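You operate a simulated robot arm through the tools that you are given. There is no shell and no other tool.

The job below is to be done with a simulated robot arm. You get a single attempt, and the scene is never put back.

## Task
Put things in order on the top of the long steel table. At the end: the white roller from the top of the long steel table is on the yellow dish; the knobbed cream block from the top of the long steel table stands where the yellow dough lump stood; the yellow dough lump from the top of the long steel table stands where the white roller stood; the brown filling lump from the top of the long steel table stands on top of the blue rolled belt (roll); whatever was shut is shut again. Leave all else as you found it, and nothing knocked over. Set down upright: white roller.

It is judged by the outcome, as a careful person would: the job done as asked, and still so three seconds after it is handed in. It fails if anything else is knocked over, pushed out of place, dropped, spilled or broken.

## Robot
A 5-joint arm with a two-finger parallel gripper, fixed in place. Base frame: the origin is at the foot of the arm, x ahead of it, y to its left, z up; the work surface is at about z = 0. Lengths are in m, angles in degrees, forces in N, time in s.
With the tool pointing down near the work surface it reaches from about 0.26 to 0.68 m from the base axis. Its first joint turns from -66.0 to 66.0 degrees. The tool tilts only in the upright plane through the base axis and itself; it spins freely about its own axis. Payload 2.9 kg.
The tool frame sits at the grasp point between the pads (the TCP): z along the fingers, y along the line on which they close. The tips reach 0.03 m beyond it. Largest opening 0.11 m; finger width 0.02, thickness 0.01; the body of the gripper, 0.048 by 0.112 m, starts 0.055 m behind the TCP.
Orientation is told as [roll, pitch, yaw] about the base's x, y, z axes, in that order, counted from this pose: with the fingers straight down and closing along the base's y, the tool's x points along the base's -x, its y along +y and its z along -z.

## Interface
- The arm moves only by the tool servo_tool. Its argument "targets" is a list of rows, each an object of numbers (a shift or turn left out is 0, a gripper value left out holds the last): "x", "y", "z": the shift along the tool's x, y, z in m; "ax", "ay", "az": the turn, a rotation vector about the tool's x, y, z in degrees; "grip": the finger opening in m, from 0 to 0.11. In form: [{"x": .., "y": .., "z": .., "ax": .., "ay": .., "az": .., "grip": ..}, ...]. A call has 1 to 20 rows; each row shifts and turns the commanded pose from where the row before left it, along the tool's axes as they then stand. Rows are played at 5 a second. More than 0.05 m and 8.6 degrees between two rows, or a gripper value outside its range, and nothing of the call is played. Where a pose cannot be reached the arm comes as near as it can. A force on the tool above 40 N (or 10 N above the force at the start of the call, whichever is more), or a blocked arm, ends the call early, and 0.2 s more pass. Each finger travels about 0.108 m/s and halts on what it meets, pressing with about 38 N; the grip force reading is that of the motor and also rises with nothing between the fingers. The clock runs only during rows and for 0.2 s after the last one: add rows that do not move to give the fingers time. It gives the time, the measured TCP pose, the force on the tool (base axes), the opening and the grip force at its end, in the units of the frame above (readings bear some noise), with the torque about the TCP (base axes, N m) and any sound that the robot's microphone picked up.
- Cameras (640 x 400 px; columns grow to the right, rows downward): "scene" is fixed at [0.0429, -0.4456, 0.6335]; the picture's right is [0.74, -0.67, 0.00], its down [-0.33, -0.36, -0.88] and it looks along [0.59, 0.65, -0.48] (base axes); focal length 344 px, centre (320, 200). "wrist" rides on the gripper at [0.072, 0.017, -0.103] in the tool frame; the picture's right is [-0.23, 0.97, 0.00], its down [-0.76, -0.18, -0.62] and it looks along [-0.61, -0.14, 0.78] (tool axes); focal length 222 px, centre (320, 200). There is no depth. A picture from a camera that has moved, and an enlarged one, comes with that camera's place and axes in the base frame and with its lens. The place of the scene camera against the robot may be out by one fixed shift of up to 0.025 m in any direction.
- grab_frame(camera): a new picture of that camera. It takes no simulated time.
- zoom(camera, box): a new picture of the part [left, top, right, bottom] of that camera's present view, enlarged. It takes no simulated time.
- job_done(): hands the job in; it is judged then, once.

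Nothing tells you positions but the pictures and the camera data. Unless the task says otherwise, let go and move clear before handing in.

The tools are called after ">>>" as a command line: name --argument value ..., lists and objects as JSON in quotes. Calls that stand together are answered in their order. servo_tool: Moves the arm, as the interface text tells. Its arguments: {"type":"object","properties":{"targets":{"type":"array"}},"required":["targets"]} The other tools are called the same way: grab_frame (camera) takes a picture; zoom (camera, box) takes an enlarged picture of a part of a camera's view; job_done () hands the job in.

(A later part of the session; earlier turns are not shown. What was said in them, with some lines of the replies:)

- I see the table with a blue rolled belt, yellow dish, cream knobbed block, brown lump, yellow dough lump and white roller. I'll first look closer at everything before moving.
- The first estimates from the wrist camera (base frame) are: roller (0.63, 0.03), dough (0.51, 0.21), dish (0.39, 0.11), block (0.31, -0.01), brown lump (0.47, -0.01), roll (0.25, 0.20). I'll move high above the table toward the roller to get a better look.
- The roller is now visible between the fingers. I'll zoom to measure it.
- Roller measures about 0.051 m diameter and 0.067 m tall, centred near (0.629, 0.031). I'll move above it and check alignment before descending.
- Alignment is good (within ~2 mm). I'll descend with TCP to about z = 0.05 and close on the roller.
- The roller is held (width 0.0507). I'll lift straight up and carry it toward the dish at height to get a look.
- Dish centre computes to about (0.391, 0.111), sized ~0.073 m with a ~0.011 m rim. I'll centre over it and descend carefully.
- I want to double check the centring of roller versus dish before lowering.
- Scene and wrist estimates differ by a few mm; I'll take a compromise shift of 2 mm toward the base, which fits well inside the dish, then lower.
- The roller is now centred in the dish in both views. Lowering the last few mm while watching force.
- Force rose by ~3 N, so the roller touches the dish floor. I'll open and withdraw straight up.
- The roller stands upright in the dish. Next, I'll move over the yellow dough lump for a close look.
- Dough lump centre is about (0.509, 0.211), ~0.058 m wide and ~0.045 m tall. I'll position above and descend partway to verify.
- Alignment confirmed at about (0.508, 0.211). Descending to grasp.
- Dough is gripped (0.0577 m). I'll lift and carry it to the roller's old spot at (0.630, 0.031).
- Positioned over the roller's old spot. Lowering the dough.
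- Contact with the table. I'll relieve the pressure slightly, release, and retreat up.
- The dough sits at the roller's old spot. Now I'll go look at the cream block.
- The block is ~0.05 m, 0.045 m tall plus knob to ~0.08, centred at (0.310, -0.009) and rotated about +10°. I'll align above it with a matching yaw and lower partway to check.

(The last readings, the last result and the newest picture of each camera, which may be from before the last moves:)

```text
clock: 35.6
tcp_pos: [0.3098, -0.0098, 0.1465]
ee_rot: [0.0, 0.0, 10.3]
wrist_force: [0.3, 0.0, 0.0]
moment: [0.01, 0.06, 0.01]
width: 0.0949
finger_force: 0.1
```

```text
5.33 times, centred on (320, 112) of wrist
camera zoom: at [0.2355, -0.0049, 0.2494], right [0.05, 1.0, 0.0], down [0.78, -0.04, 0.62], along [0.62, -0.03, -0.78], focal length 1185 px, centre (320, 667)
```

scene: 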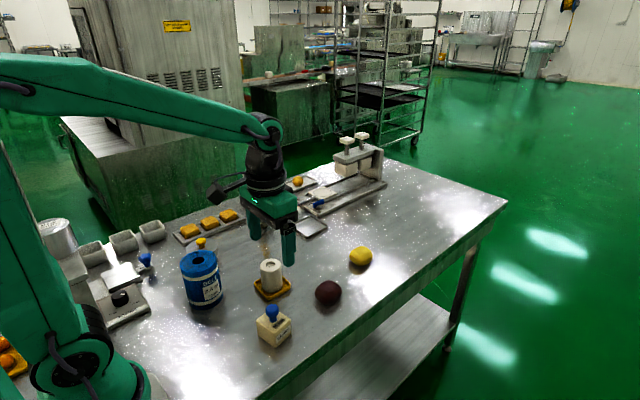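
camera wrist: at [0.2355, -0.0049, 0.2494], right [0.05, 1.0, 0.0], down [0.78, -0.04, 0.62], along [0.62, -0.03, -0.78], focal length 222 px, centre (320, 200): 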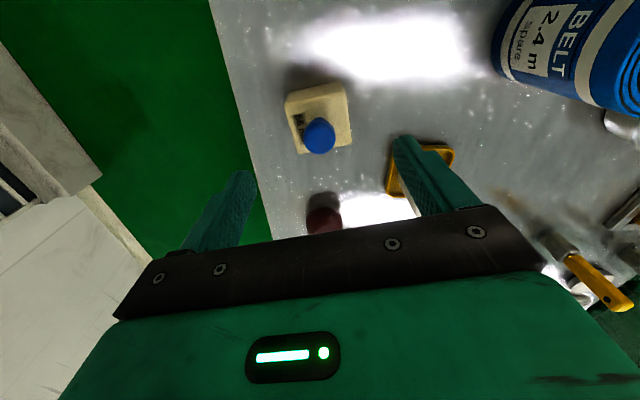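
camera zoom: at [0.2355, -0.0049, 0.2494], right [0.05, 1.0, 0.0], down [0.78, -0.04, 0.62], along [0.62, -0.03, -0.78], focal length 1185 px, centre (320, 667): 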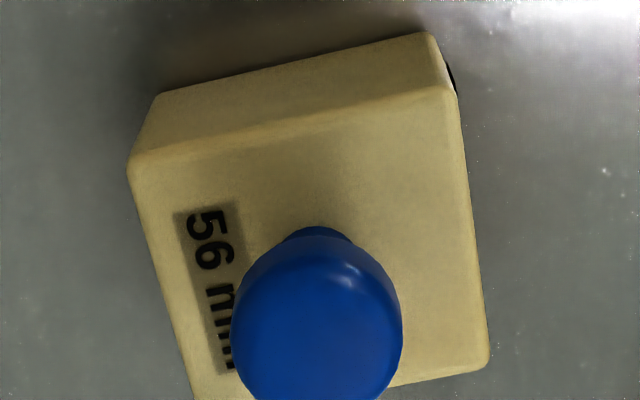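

Block is well aligned between the fingers (within 2 mm). Descending to TCP z ≈ 0.052 and gripping.

>>> servo_tool --targets '[{"x": -0.0015, "z": 0.03}, {"z": 0.03}, {"z": 0.02}, {"z": 0.0145}, {}]'

>>> zoom --camera "scene" --box '[210, 260, 338, 340]'

>>> grab_frame --camera "wrist"

```text
clock: 36.8
tcp_pos: [0.3113, -0.0094, 0.0524]
ee_rot: [0.0, 0.0, 10.3]
wrist_force: [-0.3, -0.2, 0.0]
moment: [-0.06, -0.01, 0.02]
width: 0.0951
finger_force: 0.1
```

```text
5.00 times, centred on (274, 300) of scene
camera zoom: at [0.0429, -0.4456, 0.6335], right [0.74, -0.67, 0.0], down [-0.33, -0.36, -0.88], along [0.59, 0.65, -0.48], focal length 1718 px, centre (550, -300)
```

zoom: 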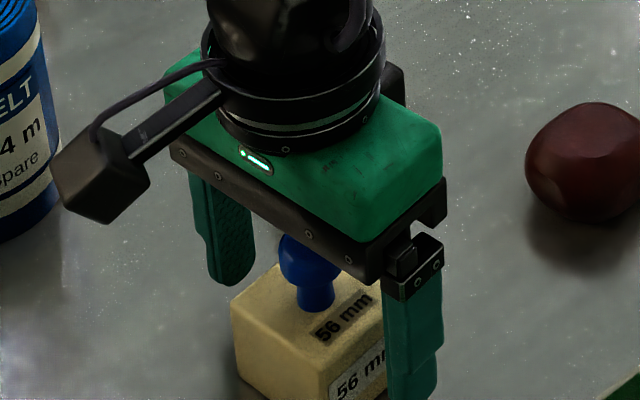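

```text
taken
camera wrist: at [0.2367, -0.0047, 0.155], right [0.05, 1.0, 0.0], down [0.78, -0.04, 0.62], along [0.62, -0.03, -0.78], focal length 222 px, centre (320, 200)
```

wrist: 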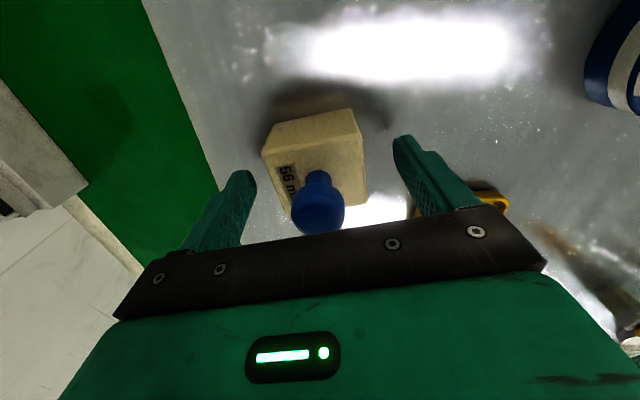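

Clear of the knob. Closing on the block and lifting a little to verify the hold.

>>> servo_tool --targets '[{"grip": 0.08}, {"grip": 0.065}, {"grip": 0.055}, {"grip": 0.045}, {"grip": 0.045}, {}]'

>>> servo_tool --targets '[{"z": -0.01}, {"z": -0.02}, {"z": -0.03}, {"z": -0.03}, {"z": -0.03}, {"z": -0.02}, {}]'

>>> grab_frame --camera "wrist"

>>> grab_frame --camera "scene"

```text
clock: 38.2
tcp_pos: [0.3113, -0.0082, 0.0523]
ee_rot: [-0.1, -0.1, 10.3]
wrist_force: [0.7, 0.7, 0.5]
moment: [0.11, 0.06, -0.01]
width: 0.0552
finger_force: 37.5
```

```text
clock: 39.8
tcp_pos: [0.3105, -0.0098, 0.1913]
ee_rot: [0.0, 0.0, 10.3]
wrist_force: [-0.3, -1.0, -1.8]
moment: [0.03, -0.01, -0.01]
width: 0.0555
finger_force: 37.9
```

```text
taken
camera wrist: at [0.2363, -0.0047, 0.295], right [0.05, 1.0, 0.0], down [0.78, -0.04, 0.62], along [0.62, -0.03, -0.78], focal length 222 px, centre (320, 200)
```

wrist: 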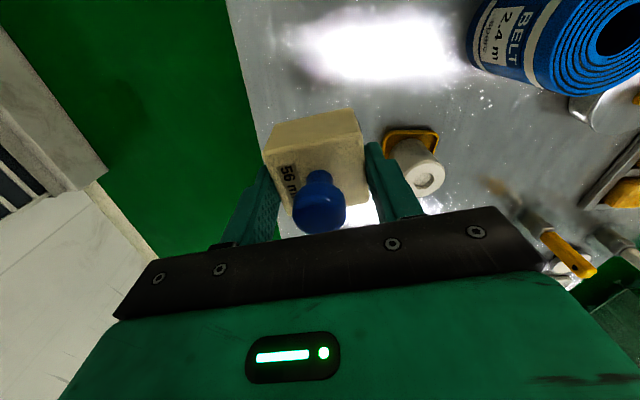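

```text
taken
```

scene: 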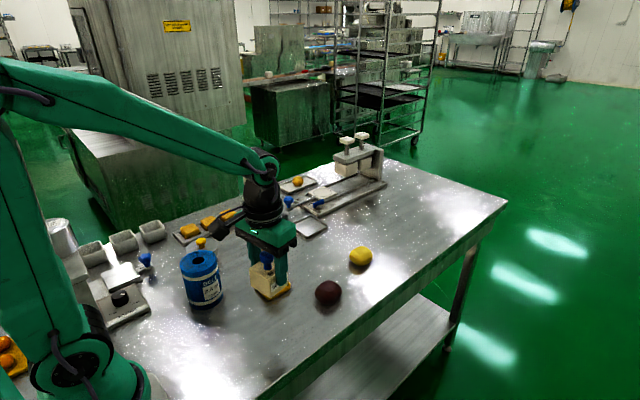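

Block is held firmly. Carrying it at height to the dough's old spot (0.508, 0.211).

>>> servo_tool --targets '[{"x": -0.0233, "y": 0.0181}, {"x": -0.0233, "y": 0.0181}, {"x": -0.0233, "y": 0.0181}, {"x": -0.0233, "y": 0.0181}, {"x": -0.0233, "y": 0.0181}, {"x": -0.0233, "y": 0.0181}, {"x": -0.0233, "y": 0.0181}, {"x": -0.0233, "y": 0.0181}, {"x": -0.0233, "y": 0.0181}, {"x": -0.0233, "y": 0.0181}, {}, {}]'

>>> grab_frame --camera "wrist"

>>> grab_frame --camera "scene"

```text
clock: 42.4
tcp_pos: [0.5083, 0.2111, 0.1911]
ee_rot: [0.0, -0.1, 10.2]
wrist_force: [0.3, 1.4, -0.8]
moment: [0.0, -0.01, -0.01]
width: 0.055
finger_force: 37.9
```

```text
taken
camera wrist: at [0.4343, 0.216, 0.2948], right [0.05, 1.0, 0.0], down [0.78, -0.04, 0.62], along [0.62, -0.03, -0.78], focal length 222 px, centre (320, 200)
```

wrist: 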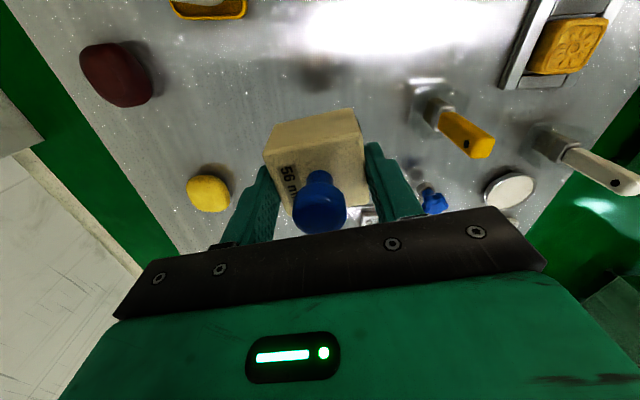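

```text
taken
```

scene: 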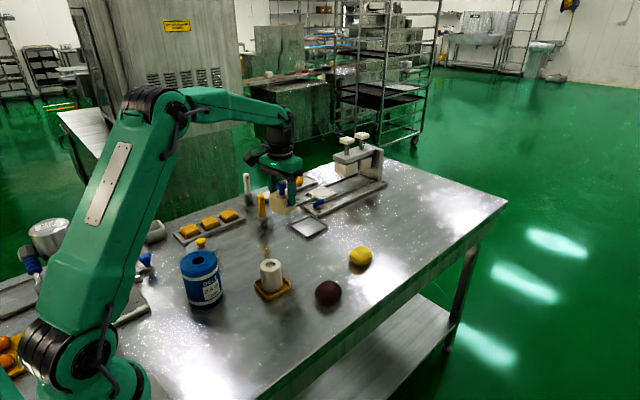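

Over the spot. Lowering the block.

>>> servo_tool --targets '[{"z": 0.03}, {"z": 0.03}, {"z": 0.03}, {"z": 0.03}, {"z": 0.01}, {"z": 0.005}, {}]'

>>> servo_tool --targets '[{"z": 0.002}, {"z": 0.001}, {}]'

>>> zoom --camera "scene" --box '[230, 190, 342, 260]'

```text
clock: 44.0
tcp_pos: [0.5078, 0.211, 0.0573]
ee_rot: [0.0, 0.0, 10.3]
wrist_force: [-0.2, 0.7, -0.7]
moment: [-0.01, 0.0, 0.0]
width: 0.0551
finger_force: 38.3
```

```text
clock: 44.8
tcp_pos: [0.5077, 0.2119, 0.0542]
ee_rot: [0.1, 0.0, 10.4]
wrist_force: [0.4, -0.4, -0.5]
moment: [-0.01, 0.02, 0.03]
width: 0.0551
finger_force: 37.9
```

```text
5.71 times, centred on (286, 225) of scene
camera zoom: at [0.043, -0.4456, 0.6335], right [0.74, -0.67, 0.0], down [-0.33, -0.36, -0.88], along [0.59, 0.65, -0.48], focal length 1963 px, centre (514, 57)
```

zoom: 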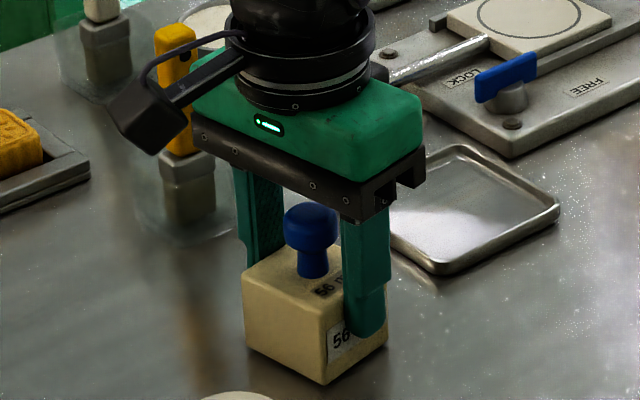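

>>> servo_tool --targets '[{"z": 0.001}, {}, {}]'

>>> servo_tool --targets '[{"z": 0.0007}, {}, {}]'

```text
clock: 45.6
tcp_pos: [0.507, 0.2104, 0.0546]
ee_rot: [0.0, 0.0, 10.2]
wrist_force: [0.1, -0.1, -0.6]
moment: [0.0, 0.0, 0.0]
width: 0.0554
finger_force: 37.8
```

```text
clock: 46.4
tcp_pos: [0.5083, 0.2109, 0.0515]
ee_rot: [0.0, 0.0, 10.2]
wrist_force: [0.6, 0.2, -1.2]
moment: [0.01, -0.01, -0.02]
width: 0.0554
finger_force: 38.1
```

>>> servo_tool --targets '[{"z": 0.0005}, {}, {}]'

>>> servo_tool --targets '[{"z": 0.0005}, {}, {}]'

```text
clock: 47.2
tcp_pos: [0.5084, 0.2115, 0.0523]
ee_rot: [0.1, 0.0, 10.2]
wrist_force: [0.1, -1.0, 4.2]
moment: [-0.14, 0.15, 0.02]
width: 0.0551
finger_force: 37.6
```

```text
clock: 48.0
tcp_pos: [0.5078, 0.211, 0.0525]
ee_rot: [0.0, -0.1, 10.3]
wrist_force: [-5.3, -1.7, 17.5]
moment: [-0.13, 0.47, 0.02]
width: 0.0552
finger_force: 37.6
```

Firm contact with the table. Relieve, release and retreat upward.

>>> servo_tool --targets '[{"z": -0.0006}, {}, {"grip": 0.06}, {"grip": 0.07}, {"grip": 0.085}, {"grip": 0.095}, {"grip": 0.095}, {"z": -0.02}, {"z": -0.03}, {"z": -0.03}, {"z": -0.03}, {"z": -0.03}, {"z": -0.02}, {}]'

>>> grab_frame --camera "wrist"

>>> grab_frame --camera "scene"

>>> zoom --camera "scene" --box '[230, 200, 390, 300]'

```text
clock: 51.0
tcp_pos: [0.5084, 0.2109, 0.2111]
ee_rot: [0.0, 0.0, 10.3]
wrist_force: [0.4, -0.3, -0.1]
moment: [-0.04, -0.01, 0.0]
width: 0.0949
finger_force: 0.1
```

```text
taken
camera wrist: at [0.4339, 0.2154, 0.3151], right [0.05, 1.0, 0.0], down [0.78, -0.04, 0.62], along [0.62, -0.03, -0.78], focal length 222 px, centre (320, 200)
```

wrist: 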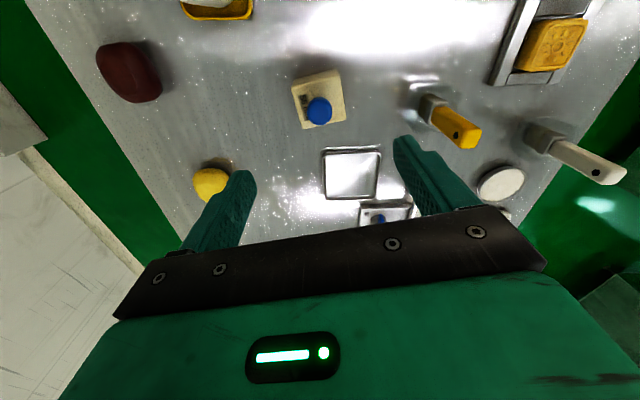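

```text
taken
```

scene: 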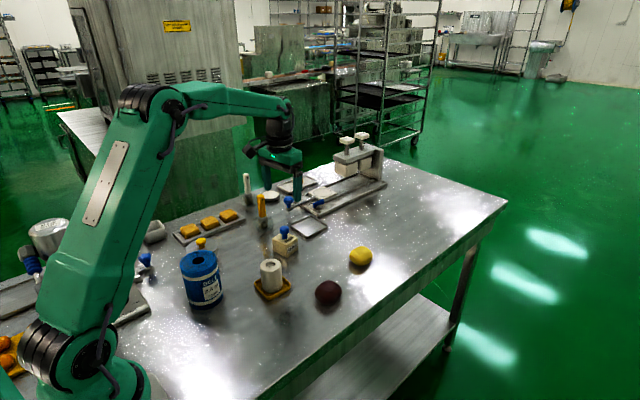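

```text
4.00 times, centred on (310, 250) of scene
camera zoom: at [0.0429, -0.4456, 0.6335], right [0.74, -0.67, 0.0], down [-0.33, -0.36, -0.88], along [0.59, 0.65, -0.48], focal length 1374 px, centre (360, 0)
```

zoom: 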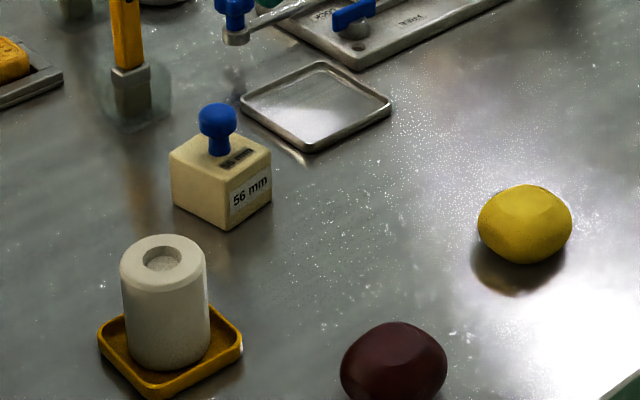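

The block stands at the dough's old spot. Now to the brown filling lump; I'll return the yaw to 0 and view it from above.

>>> servo_tool --targets '[{"az": 5.2}, {"az": 5.1}, {"x": 0.0085, "y": -0.0272}, {"x": 0.0085, "y": -0.0272}, {"x": 0.0085, "y": -0.0272}, {"x": 0.0085, "y": -0.0272}, {"x": 0.0085, "y": -0.0272}, {"x": 0.0085, "y": -0.0272}, {"x": 0.0085, "y": -0.0272}, {"x": 0.0085, "y": -0.0272}, {"grip": 0.11}, {}]'

>>> grab_frame --camera "wrist"

>>> zoom --camera "wrist" --box '[240, 60, 400, 160]'

>>> zoom --camera "scene" --box '[280, 260, 376, 320]'

```text
clock: 53.6
tcp_pos: [0.4379, -0.0084, 0.2126]
ee_rot: [0.1, 0.0, 0.0]
wrist_force: [0.2, -0.6, -0.3]
moment: [0.0, 0.01, -0.01]
width: 0.11
finger_force: 0.1
```

```text
taken
camera wrist: at [0.3667, 0.0103, 0.3151], right [0.23, 0.97, 0.0], down [0.76, -0.18, 0.62], along [0.61, -0.14, -0.78], focal length 222 px, centre (320, 200)
```

wrist: 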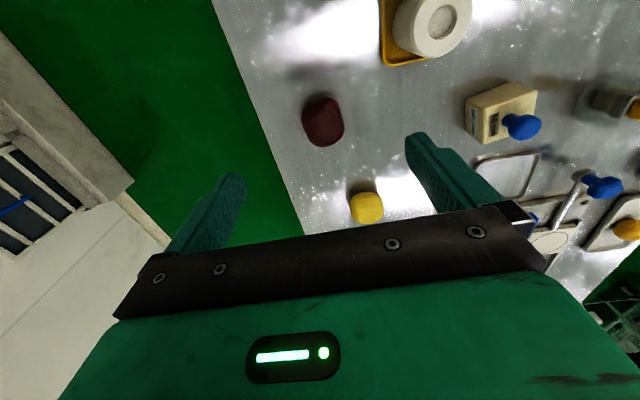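

```text
4.00 times, centred on (320, 110) of wrist
camera zoom: at [0.3667, 0.0103, 0.3151], right [0.23, 0.97, 0.0], down [0.76, -0.18, 0.62], along [0.61, -0.14, -0.78], focal length 888 px, centre (320, 560)
```

zoom: 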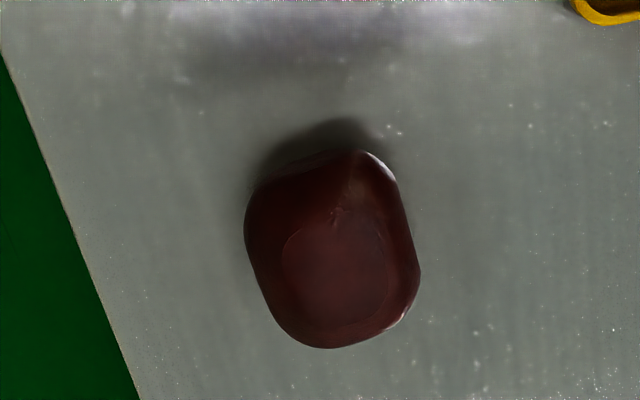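

```text
6.67 times, centred on (328, 290) of scene
camera zoom: at [0.0429, -0.4456, 0.6335], right [0.74, -0.67, 0.0], down [-0.33, -0.36, -0.88], along [0.59, 0.65, -0.48], focal length 2290 px, centre (267, -400)
```

zoom: 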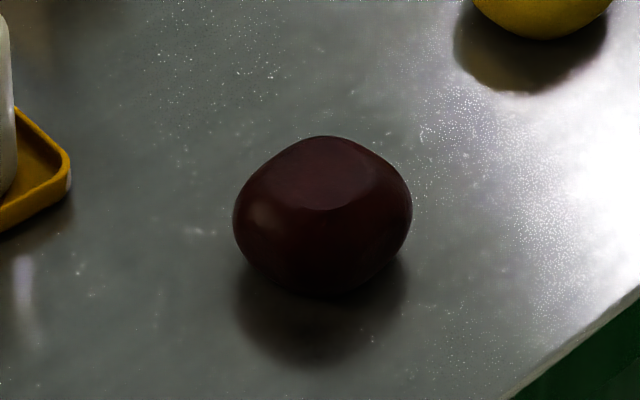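

Brown lump centre is about (0.468, -0.009), ~0.058 m wide. Moving above and partway down to confirm.

>>> servo_tool --targets '[{"x": -0.0305, "y": -0.0005, "z": 0.02}, {"z": 0.03}, {"z": 0.03}, {"z": 0.03}, {}, {}]'

>>> zoom --camera "wrist" --box '[240, 80, 400, 180]'

>>> grab_frame --camera "wrist"

```text
clock: 55.0
tcp_pos: [0.4702, -0.007, 0.1014]
ee_rot: [0.1, 0.0, 0.0]
wrist_force: [-0.2, 0.2, -0.3]
moment: [0.0, -0.01, 0.03]
width: 0.11
finger_force: 0.0
```

```text
4.00 times, centred on (320, 130) of wrist
camera zoom: at [0.3979, 0.0101, 0.2048], right [0.23, 0.97, 0.0], down [0.76, -0.18, 0.62], along [0.61, -0.14, -0.78], focal length 888 px, centre (320, 480)
```

zoom: 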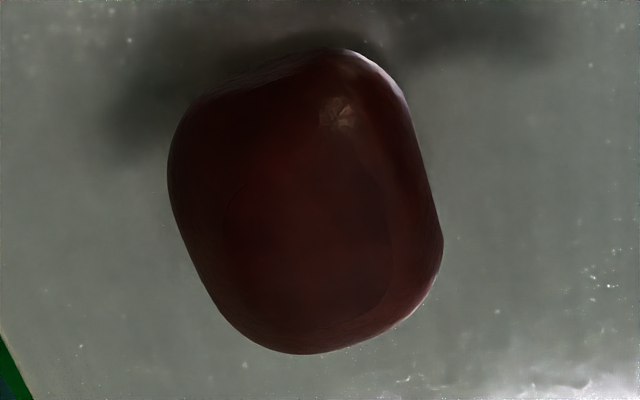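

```text
taken
camera wrist: at [0.3979, 0.0101, 0.2048], right [0.23, 0.97, 0.0], down [0.76, -0.18, 0.62], along [0.61, -0.14, -0.78], focal length 222 px, centre (320, 200)
```

wrist: 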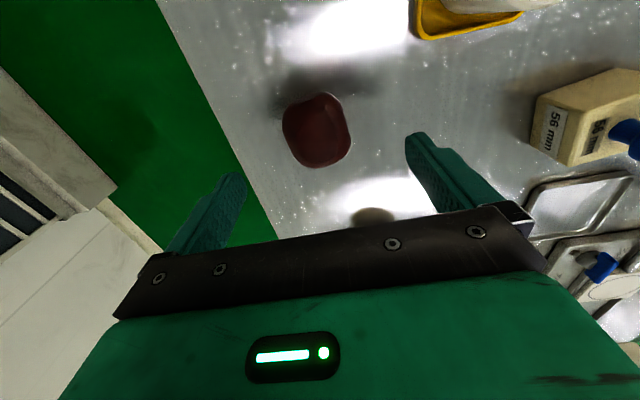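

Small correction (2 mm), then descend and grip the brown lump.

>>> servo_tool --targets '[{"x": 0.002, "y": -0.0022, "z": 0.02}, {"z": 0.02}, {"z": 0.015}, {"z": 0.009}, {}, {"grip": 0.09}, {"grip": 0.075}, {"grip": 0.065}, {"grip": 0.055}, {"grip": 0.045}, {"grip": 0.045}, {}]'

>>> grab_frame --camera "wrist"

>>> zoom --camera "scene" --box '[270, 235, 382, 305]'

```text
clock: 57.6
tcp_pos: [0.4677, -0.0107, 0.038]
ee_rot: [0.1, 0.0, 0.1]
wrist_force: [-0.2, -0.4, 0.1]
moment: [0.01, 0.02, -0.01]
width: 0.0547
finger_force: 37.5
```

```text
taken
camera wrist: at [0.3965, 0.008, 0.1406], right [0.23, 0.97, 0.0], down [0.76, -0.18, 0.62], along [0.61, -0.14, -0.78], focal length 222 px, centre (320, 200)
```

wrist: 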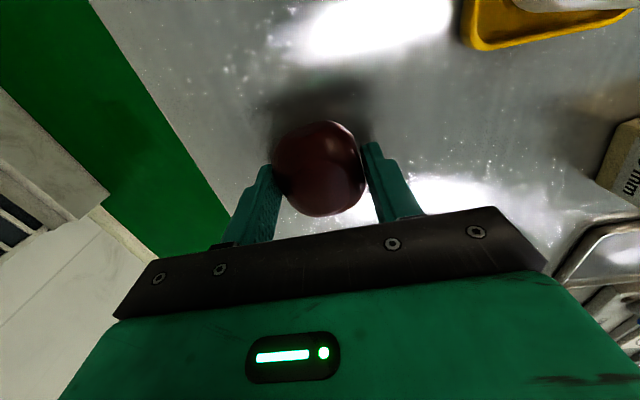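

```text
5.71 times, centred on (326, 270) of scene
camera zoom: at [0.0429, -0.4456, 0.6335], right [0.74, -0.67, 0.0], down [-0.33, -0.36, -0.88], along [0.59, 0.65, -0.48], focal length 1963 px, centre (286, -200)
```

zoom: 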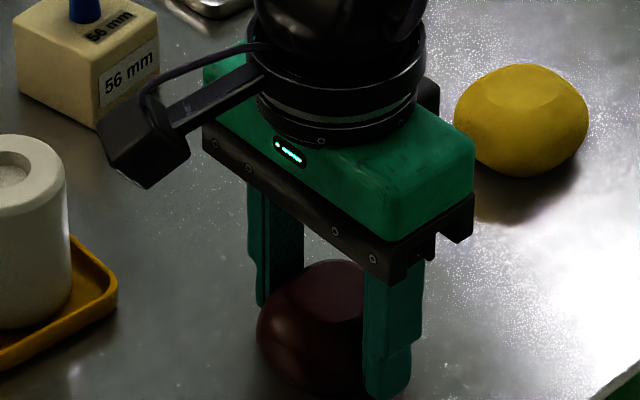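

The lump is held. Lift high and carry it toward the roll, stopping where I can see the roll's top.

>>> servo_tool --targets '[{"z": -0.01}, {"z": -0.02}, {"z": -0.03}, {"z": -0.03}, {"z": -0.03}, {"z": -0.03}, {"z": -0.03}, {"z": -0.03}, {"z": -0.02}, {"x": 0.0209, "y": 0.0234}, {"x": 0.0209, "y": 0.0234}, {"x": 0.0209, "y": 0.0234}, {"x": 0.0209, "y": 0.0234}, {"x": 0.0209, "y": 0.0234}, {"x": 0.0209, "y": 0.0234}, {"x": 0.0209, "y": 0.0234}, {"x": 0.0209, "y": 0.0234}, {"x": 0.0209, "y": 0.0234}, {}]'

>>> grab_frame --camera "wrist"

>>> grab_frame --camera "scene"

```text
clock: 61.6
tcp_pos: [0.2803, 0.202, 0.2679]
ee_rot: [0.0, 0.0, -0.1]
wrist_force: [0.6, 0.2, -1.2]
moment: [0.02, -0.02, 0.0]
width: 0.0545
finger_force: 37.3
```

```text
taken
camera wrist: at [0.2076, 0.2197, 0.3714], right [0.23, 0.97, 0.0], down [0.76, -0.18, 0.62], along [0.61, -0.14, -0.78], focal length 222 px, centre (320, 200)
```

wrist: 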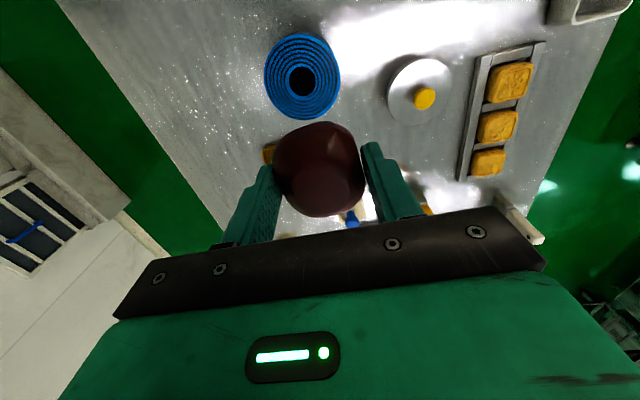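

```text
taken
```

scene: 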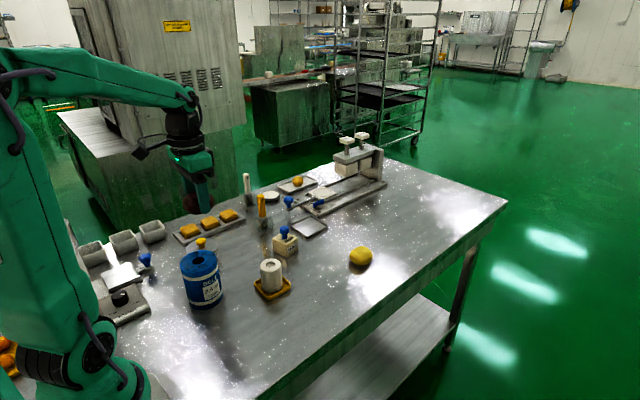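

>>> zoom --camera "wrist" --box '[240, 20, 368, 100]'

>>> zoom --camera "scene" --box '[160, 240, 256, 300]'

>>> zoom --camera "wrist" --box '[240, 20, 400, 120]'

```text
5.00 times, centred on (304, 60) of wrist
camera zoom: at [0.2076, 0.2197, 0.3714], right [0.23, 0.97, 0.0], down [0.76, -0.18, 0.62], along [0.61, -0.14, -0.78], focal length 1111 px, centre (400, 900)
```

zoom: 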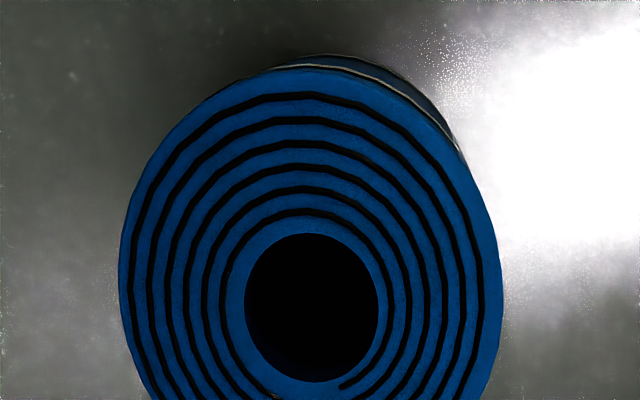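

```text
6.67 times, centred on (208, 270) of scene
camera zoom: at [0.0429, -0.4456, 0.6335], right [0.74, -0.67, 0.0], down [-0.33, -0.36, -0.88], along [0.59, 0.65, -0.48], focal length 2290 px, centre (1067, -267)
```

zoom: 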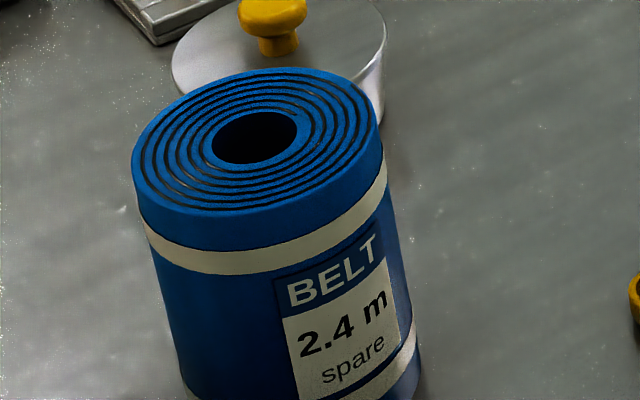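

```text
4.00 times, centred on (320, 70) of wrist
camera zoom: at [0.2076, 0.2197, 0.3714], right [0.23, 0.97, 0.0], down [0.76, -0.18, 0.62], along [0.61, -0.14, -0.78], focal length 888 px, centre (320, 720)
```

zoom: 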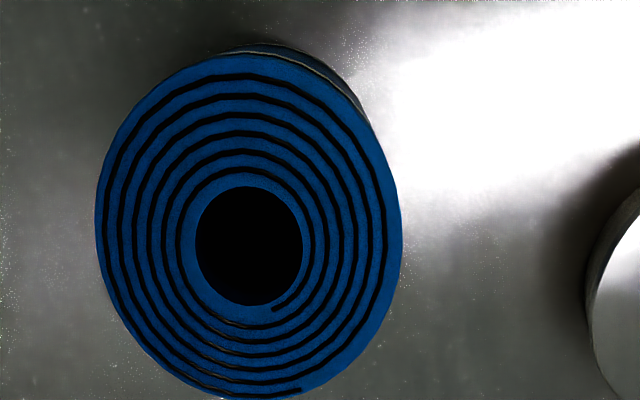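

The roll's top centre triangulates to about (0.250, 0.191) with top height ~0.11 m and diameter ~0.08 m. I'll centre over it and descend to a safe height, then check.

>>> servo_tool --targets '[{"x": 0.015, "y": -0.0055}, {"x": 0.0145, "y": -0.0055}, {"z": 0.02}, {"z": 0.02}, {"z": 0.02}, {"z": 0.02}, {}, {}]'

>>> grab_frame --camera "wrist"

>>> zoom --camera "scene" --box '[140, 200, 268, 280]'

```text
clock: 63.4
tcp_pos: [0.2519, 0.1913, 0.1901]
ee_rot: [0.0, 0.0, 0.0]
wrist_force: [0.5, -0.2, -1.0]
moment: [0.0, -0.01, 0.03]
width: 0.0545
finger_force: 38.1
```

```text
taken
camera wrist: at [0.1789, 0.208, 0.2908], right [0.23, 0.97, 0.0], down [0.76, -0.18, 0.62], along [0.61, -0.14, -0.78], focal length 222 px, centre (320, 200)
```

wrist: 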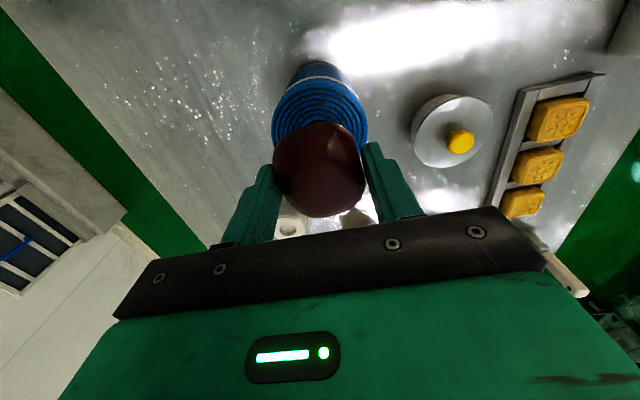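

```text
5.00 times, centred on (204, 240) of scene
camera zoom: at [0.0429, -0.4456, 0.6335], right [0.74, -0.67, 0.0], down [-0.33, -0.36, -0.88], along [0.59, 0.65, -0.48], focal length 1718 px, centre (900, 0)
```

zoom: 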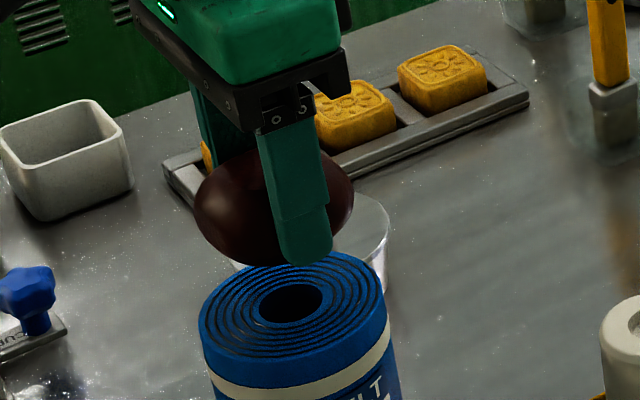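

Lump is centred over the roll in both views. Lowering in small steps with force checks.

>>> servo_tool --targets '[{"z": 0.01}, {"z": 0.008}, {"z": 0.005}, {}]'

>>> zoom --camera "scene" --box '[156, 215, 252, 275]'

>>> zoom --camera "wrist" --box '[240, 60, 400, 160]'

```text
clock: 64.4
tcp_pos: [0.2508, 0.1898, 0.1647]
ee_rot: [0.0, 0.0, 0.0]
wrist_force: [-0.6, -0.9, -1.5]
moment: [-0.01, 0.01, 0.0]
width: 0.0547
finger_force: 38.5
```

```text
6.67 times, centred on (204, 245) of scene
camera zoom: at [0.0429, -0.4456, 0.6335], right [0.74, -0.67, 0.0], down [-0.33, -0.36, -0.88], along [0.59, 0.65, -0.48], focal length 2290 px, centre (1093, -100)
```

zoom: 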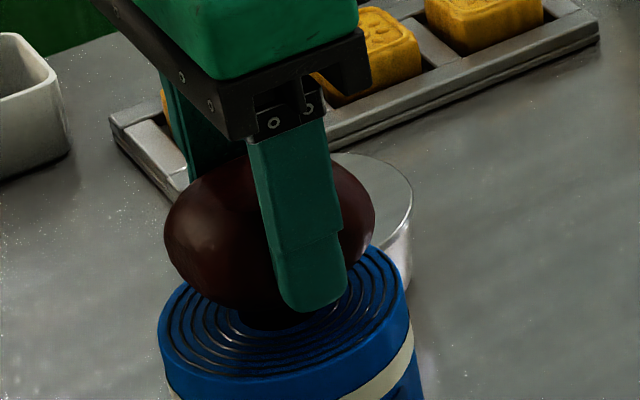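

```text
4.00 times, centred on (320, 110) of wrist
camera zoom: at [0.1786, 0.2081, 0.2678], right [0.23, 0.97, 0.0], down [0.76, -0.18, 0.62], along [0.61, -0.14, -0.78], focal length 888 px, centre (320, 560)
```

zoom: 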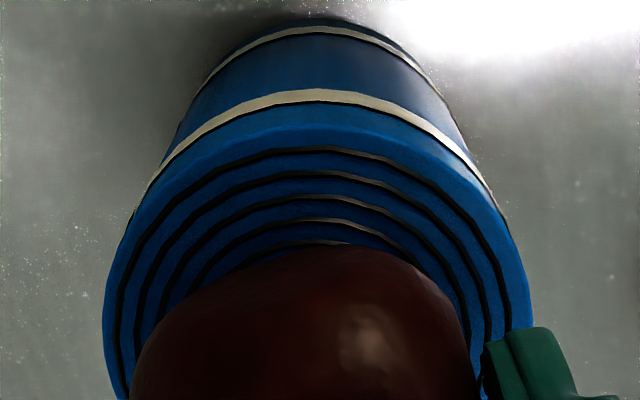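

>>> servo_tool --targets '[{"z": 0.003}, {"z": 0.002}, {}]'

>>> servo_tool --targets '[{"z": 0.002}, {}]'

>>> servo_tool --targets '[{"z": 0.002}, {}]'

>>> zoom --camera "scene" --box '[156, 215, 252, 275]'

```text
clock: 65.2
tcp_pos: [0.2502, 0.1908, 0.1604]
ee_rot: [0.0, 0.1, -0.1]
wrist_force: [-0.3, 0.8, -0.8]
moment: [-0.01, -0.01, -0.03]
width: 0.0546
finger_force: 38.4
```

```text
clock: 65.8
tcp_pos: [0.2508, 0.1903, 0.1571]
ee_rot: [0.0, 0.0, 0.0]
wrist_force: [0.2, -0.4, -1.3]
moment: [0.01, 0.0, -0.01]
width: 0.0545
finger_force: 37.8
```

```text
clock: 66.4
tcp_pos: [0.2502, 0.1898, 0.1562]
ee_rot: [0.1, 0.0, 0.1]
wrist_force: [-0.1, 0.5, -1.2]
moment: [0.03, 0.02, 0.02]
width: 0.0545
finger_force: 37.8
```

```text
6.67 times, centred on (204, 245) of scene
camera zoom: at [0.0429, -0.4456, 0.6335], right [0.74, -0.67, 0.0], down [-0.33, -0.36, -0.88], along [0.59, 0.65, -0.48], focal length 2290 px, centre (1093, -100)
```

zoom: 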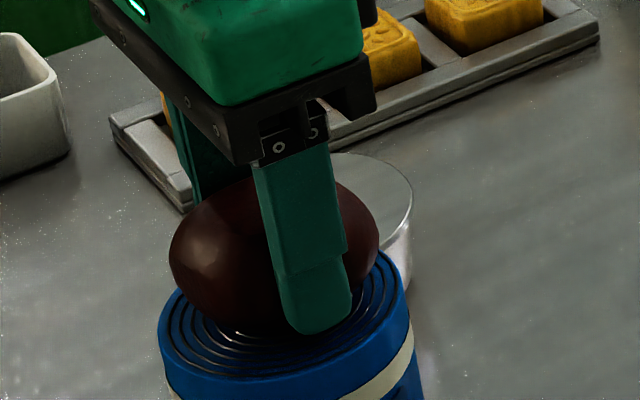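

>>> servo_tool --targets '[{"z": 0.0015}, {}]'

>>> servo_tool --targets '[{"z": 0.0015}, {}]'

>>> servo_tool --targets '[{"z": 0.001}, {}]'

>>> zoom --camera "scene" --box '[156, 215, 252, 275]'

```text
clock: 67.0
tcp_pos: [0.2505, 0.1897, 0.1548]
ee_rot: [0.0, 0.0, 0.0]
wrist_force: [1.0, 1.3, -1.1]
moment: [-0.01, 0.01, 0.0]
width: 0.0546
finger_force: 37.9
```

```text
clock: 67.6
tcp_pos: [0.251, 0.1904, 0.1528]
ee_rot: [0.0, 0.0, 0.1]
wrist_force: [0.5, -0.2, -1.1]
moment: [0.01, 0.01, 0.02]
width: 0.0548
finger_force: 38.4
```

```text
clock: 68.2
tcp_pos: [0.2511, 0.1898, 0.1536]
ee_rot: [0.0, 0.0, 0.0]
wrist_force: [-1.4, -2.1, 9.0]
moment: [-0.1, 0.08, 0.0]
width: 0.0548
finger_force: 38.1
```

```text
6.67 times, centred on (204, 245) of scene
camera zoom: at [0.0429, -0.4456, 0.6335], right [0.74, -0.67, 0.0], down [-0.33, -0.36, -0.88], along [0.59, 0.65, -0.48], focal length 2290 px, centre (1093, -100)
```

zoom: 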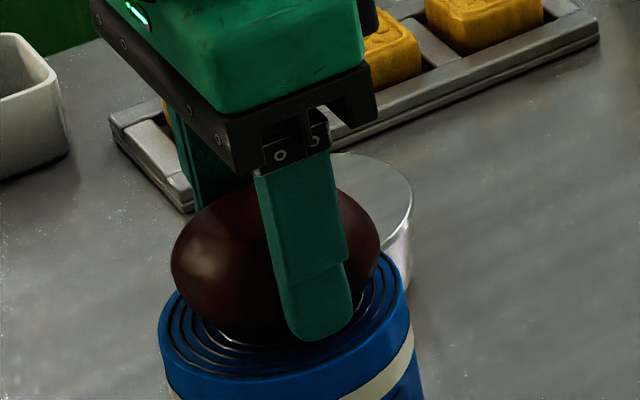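

Contact with the roll top (force rose ~10 N). Releasing gently and lifting straight up.

>>> servo_tool --targets '[{"z": -0.0003}, {}, {"grip": 0.057}, {"grip": 0.06}, {"grip": 0.07}, {"grip": 0.08}, {"grip": 0.09}, {"grip": 0.09}, {}]'

>>> zoom --camera "scene" --box '[156, 215, 252, 275]'

>>> grab_frame --camera "wrist"

```text
clock: 70.2
tcp_pos: [0.2516, 0.1898, 0.1531]
ee_rot: [0.0, -0.1, 0.0]
wrist_force: [0.9, -0.1, -0.2]
moment: [-0.02, 0.02, 0.02]
width: 0.0901
finger_force: 0.0
```

```text
6.67 times, centred on (204, 245) of scene
camera zoom: at [0.0429, -0.4456, 0.6335], right [0.74, -0.67, 0.0], down [-0.33, -0.36, -0.88], along [0.59, 0.65, -0.48], focal length 2290 px, centre (1093, -100)
```

zoom: 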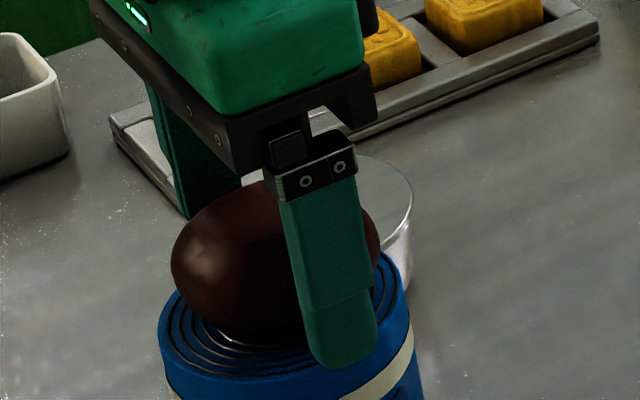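

```text
taken
camera wrist: at [0.1785, 0.2082, 0.2553], right [0.23, 0.97, 0.0], down [0.76, -0.18, 0.62], along [0.61, -0.14, -0.78], focal length 222 px, centre (320, 200)
```

wrist: 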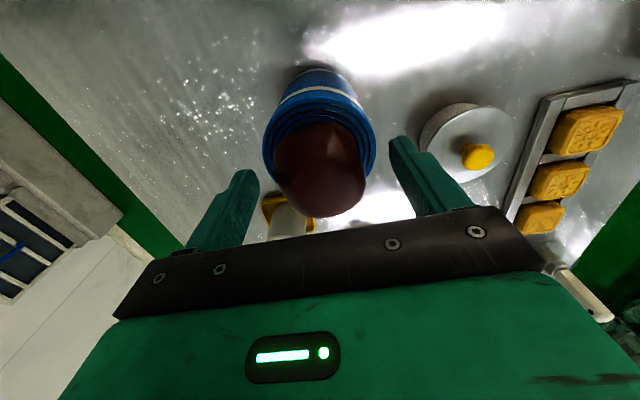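

Lump rests stably on the roll. Withdrawing up to the starting height and checking everything.

>>> servo_tool --targets '[{"z": -0.015}, {"z": -0.025}, {"z": -0.03}, {"z": -0.03}, {"z": -0.03}, {"x": -0.02, "z": -0.02}, {"x": -0.03, "z": -0.01}, {"x": -0.03}, {}, {}, {}, {}, {}]'

>>> grab_frame --camera "wrist"

>>> grab_frame --camera "scene"

>>> zoom --camera "scene" --box '[150, 190, 390, 340]'

```text
clock: 73.0
tcp_pos: [0.3315, 0.1893, 0.3123]
ee_rot: [0.0, 0.0, 0.0]
wrist_force: [0.4, 0.6, -0.2]
moment: [-0.02, 0.01, 0.02]
width: 0.0901
finger_force: 0.1
```

```text
taken
camera wrist: at [0.258, 0.2073, 0.4151], right [0.23, 0.97, 0.0], down [0.76, -0.18, 0.62], along [0.61, -0.14, -0.78], focal length 222 px, centre (320, 200)
```

wrist: 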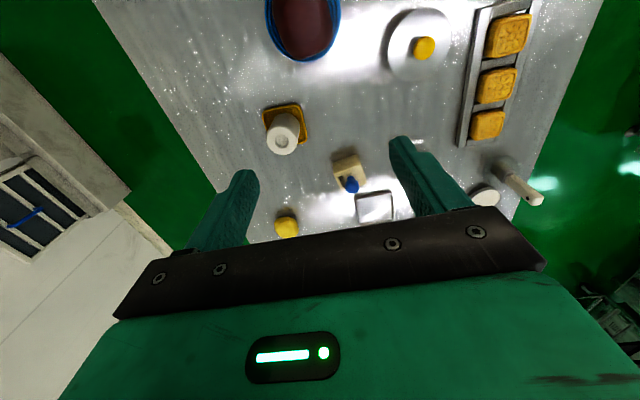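

```text
taken
```

scene: 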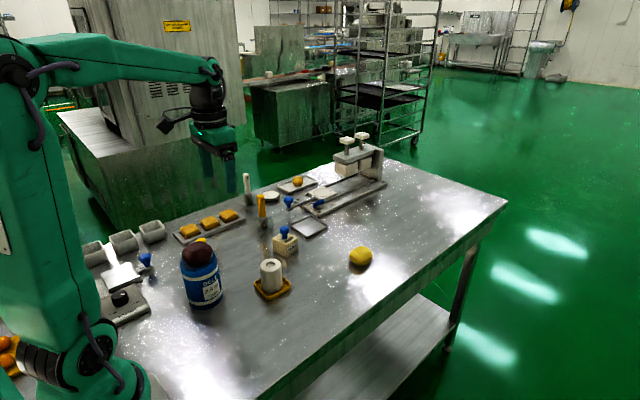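

```text
2.67 times, centred on (270, 265) of scene
camera zoom: at [0.0429, -0.4456, 0.6335], right [0.74, -0.67, 0.0], down [-0.33, -0.36, -0.88], along [0.59, 0.65, -0.48], focal length 916 px, centre (453, 27)
```

zoom: 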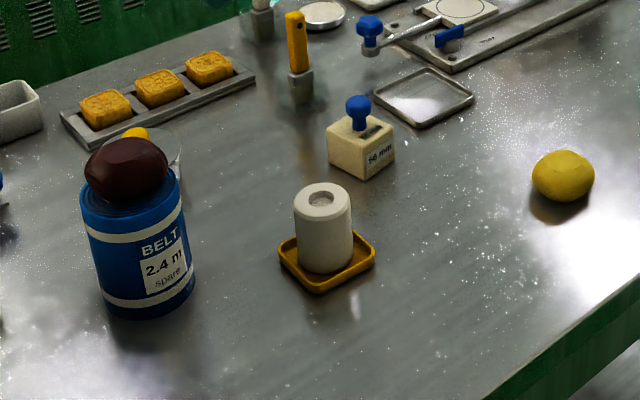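

Everything looks in place: roller upright in the dish, block at the dough's spot, dough at the roller's spot, lump on the roll. One last close check of the lump and the device before handing in.

>>> zoom --camera "scene" --box '[150, 220, 262, 310]'

>>> zoom --camera "scene" --box '[160, 120, 400, 270]'

```text
4.44 times, centred on (206, 265) of scene
camera zoom: at [0.0429, -0.4456, 0.6335], right [0.74, -0.67, 0.0], down [-0.33, -0.36, -0.88], along [0.59, 0.65, -0.48], focal length 1527 px, centre (827, -89)
```

zoom: 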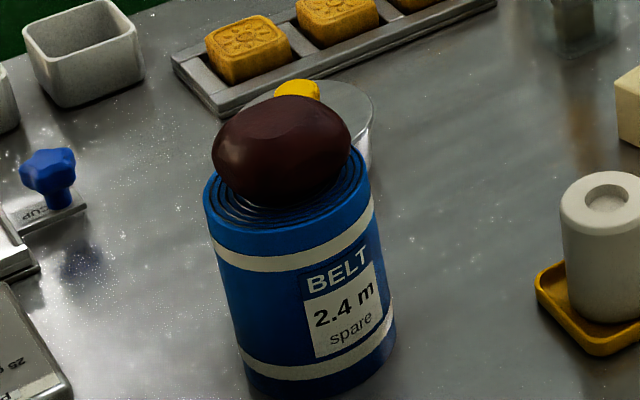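

```text
2.67 times, centred on (280, 195) of scene
camera zoom: at [0.0429, -0.4456, 0.6335], right [0.74, -0.67, 0.0], down [-0.33, -0.36, -0.88], along [0.59, 0.65, -0.48], focal length 916 px, centre (427, 213)
```

zoom: 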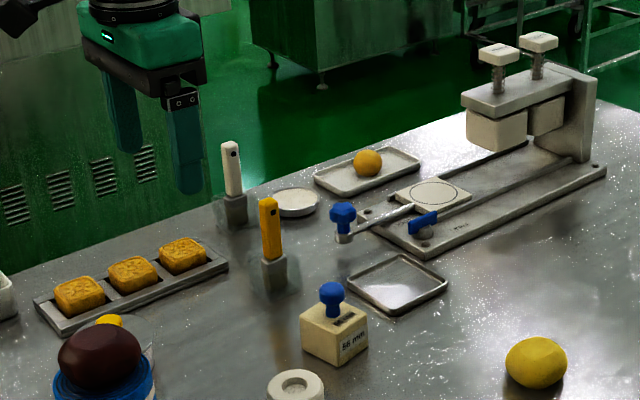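

The lump sits centred and steady on the roll, and the rest of the table is as I found it. The gripper is open and clear of everything, so I'm handing in.

>>> job_done

```text
The job is handed in.
```

The table is in the order you asked for, and the job is handed in. My last pictures before handing in showed all four items in place.

- **White roller:** stands upright, centred on the yellow dish.
- **Knobbed cream block:** stands where the yellow dough lump stood, within a few millimetres by my measurements.
- **Yellow dough lump:** stands where the white roller stood, also within a few millimetres.
- **Brown filling lump:** rests centred and steady on top of the blue rolled belt.

I didn't open anything, so there was nothing to shut again. Nothing was knocked over, and the rest of the table looks as I found it. The gripper is open and clear of the table.
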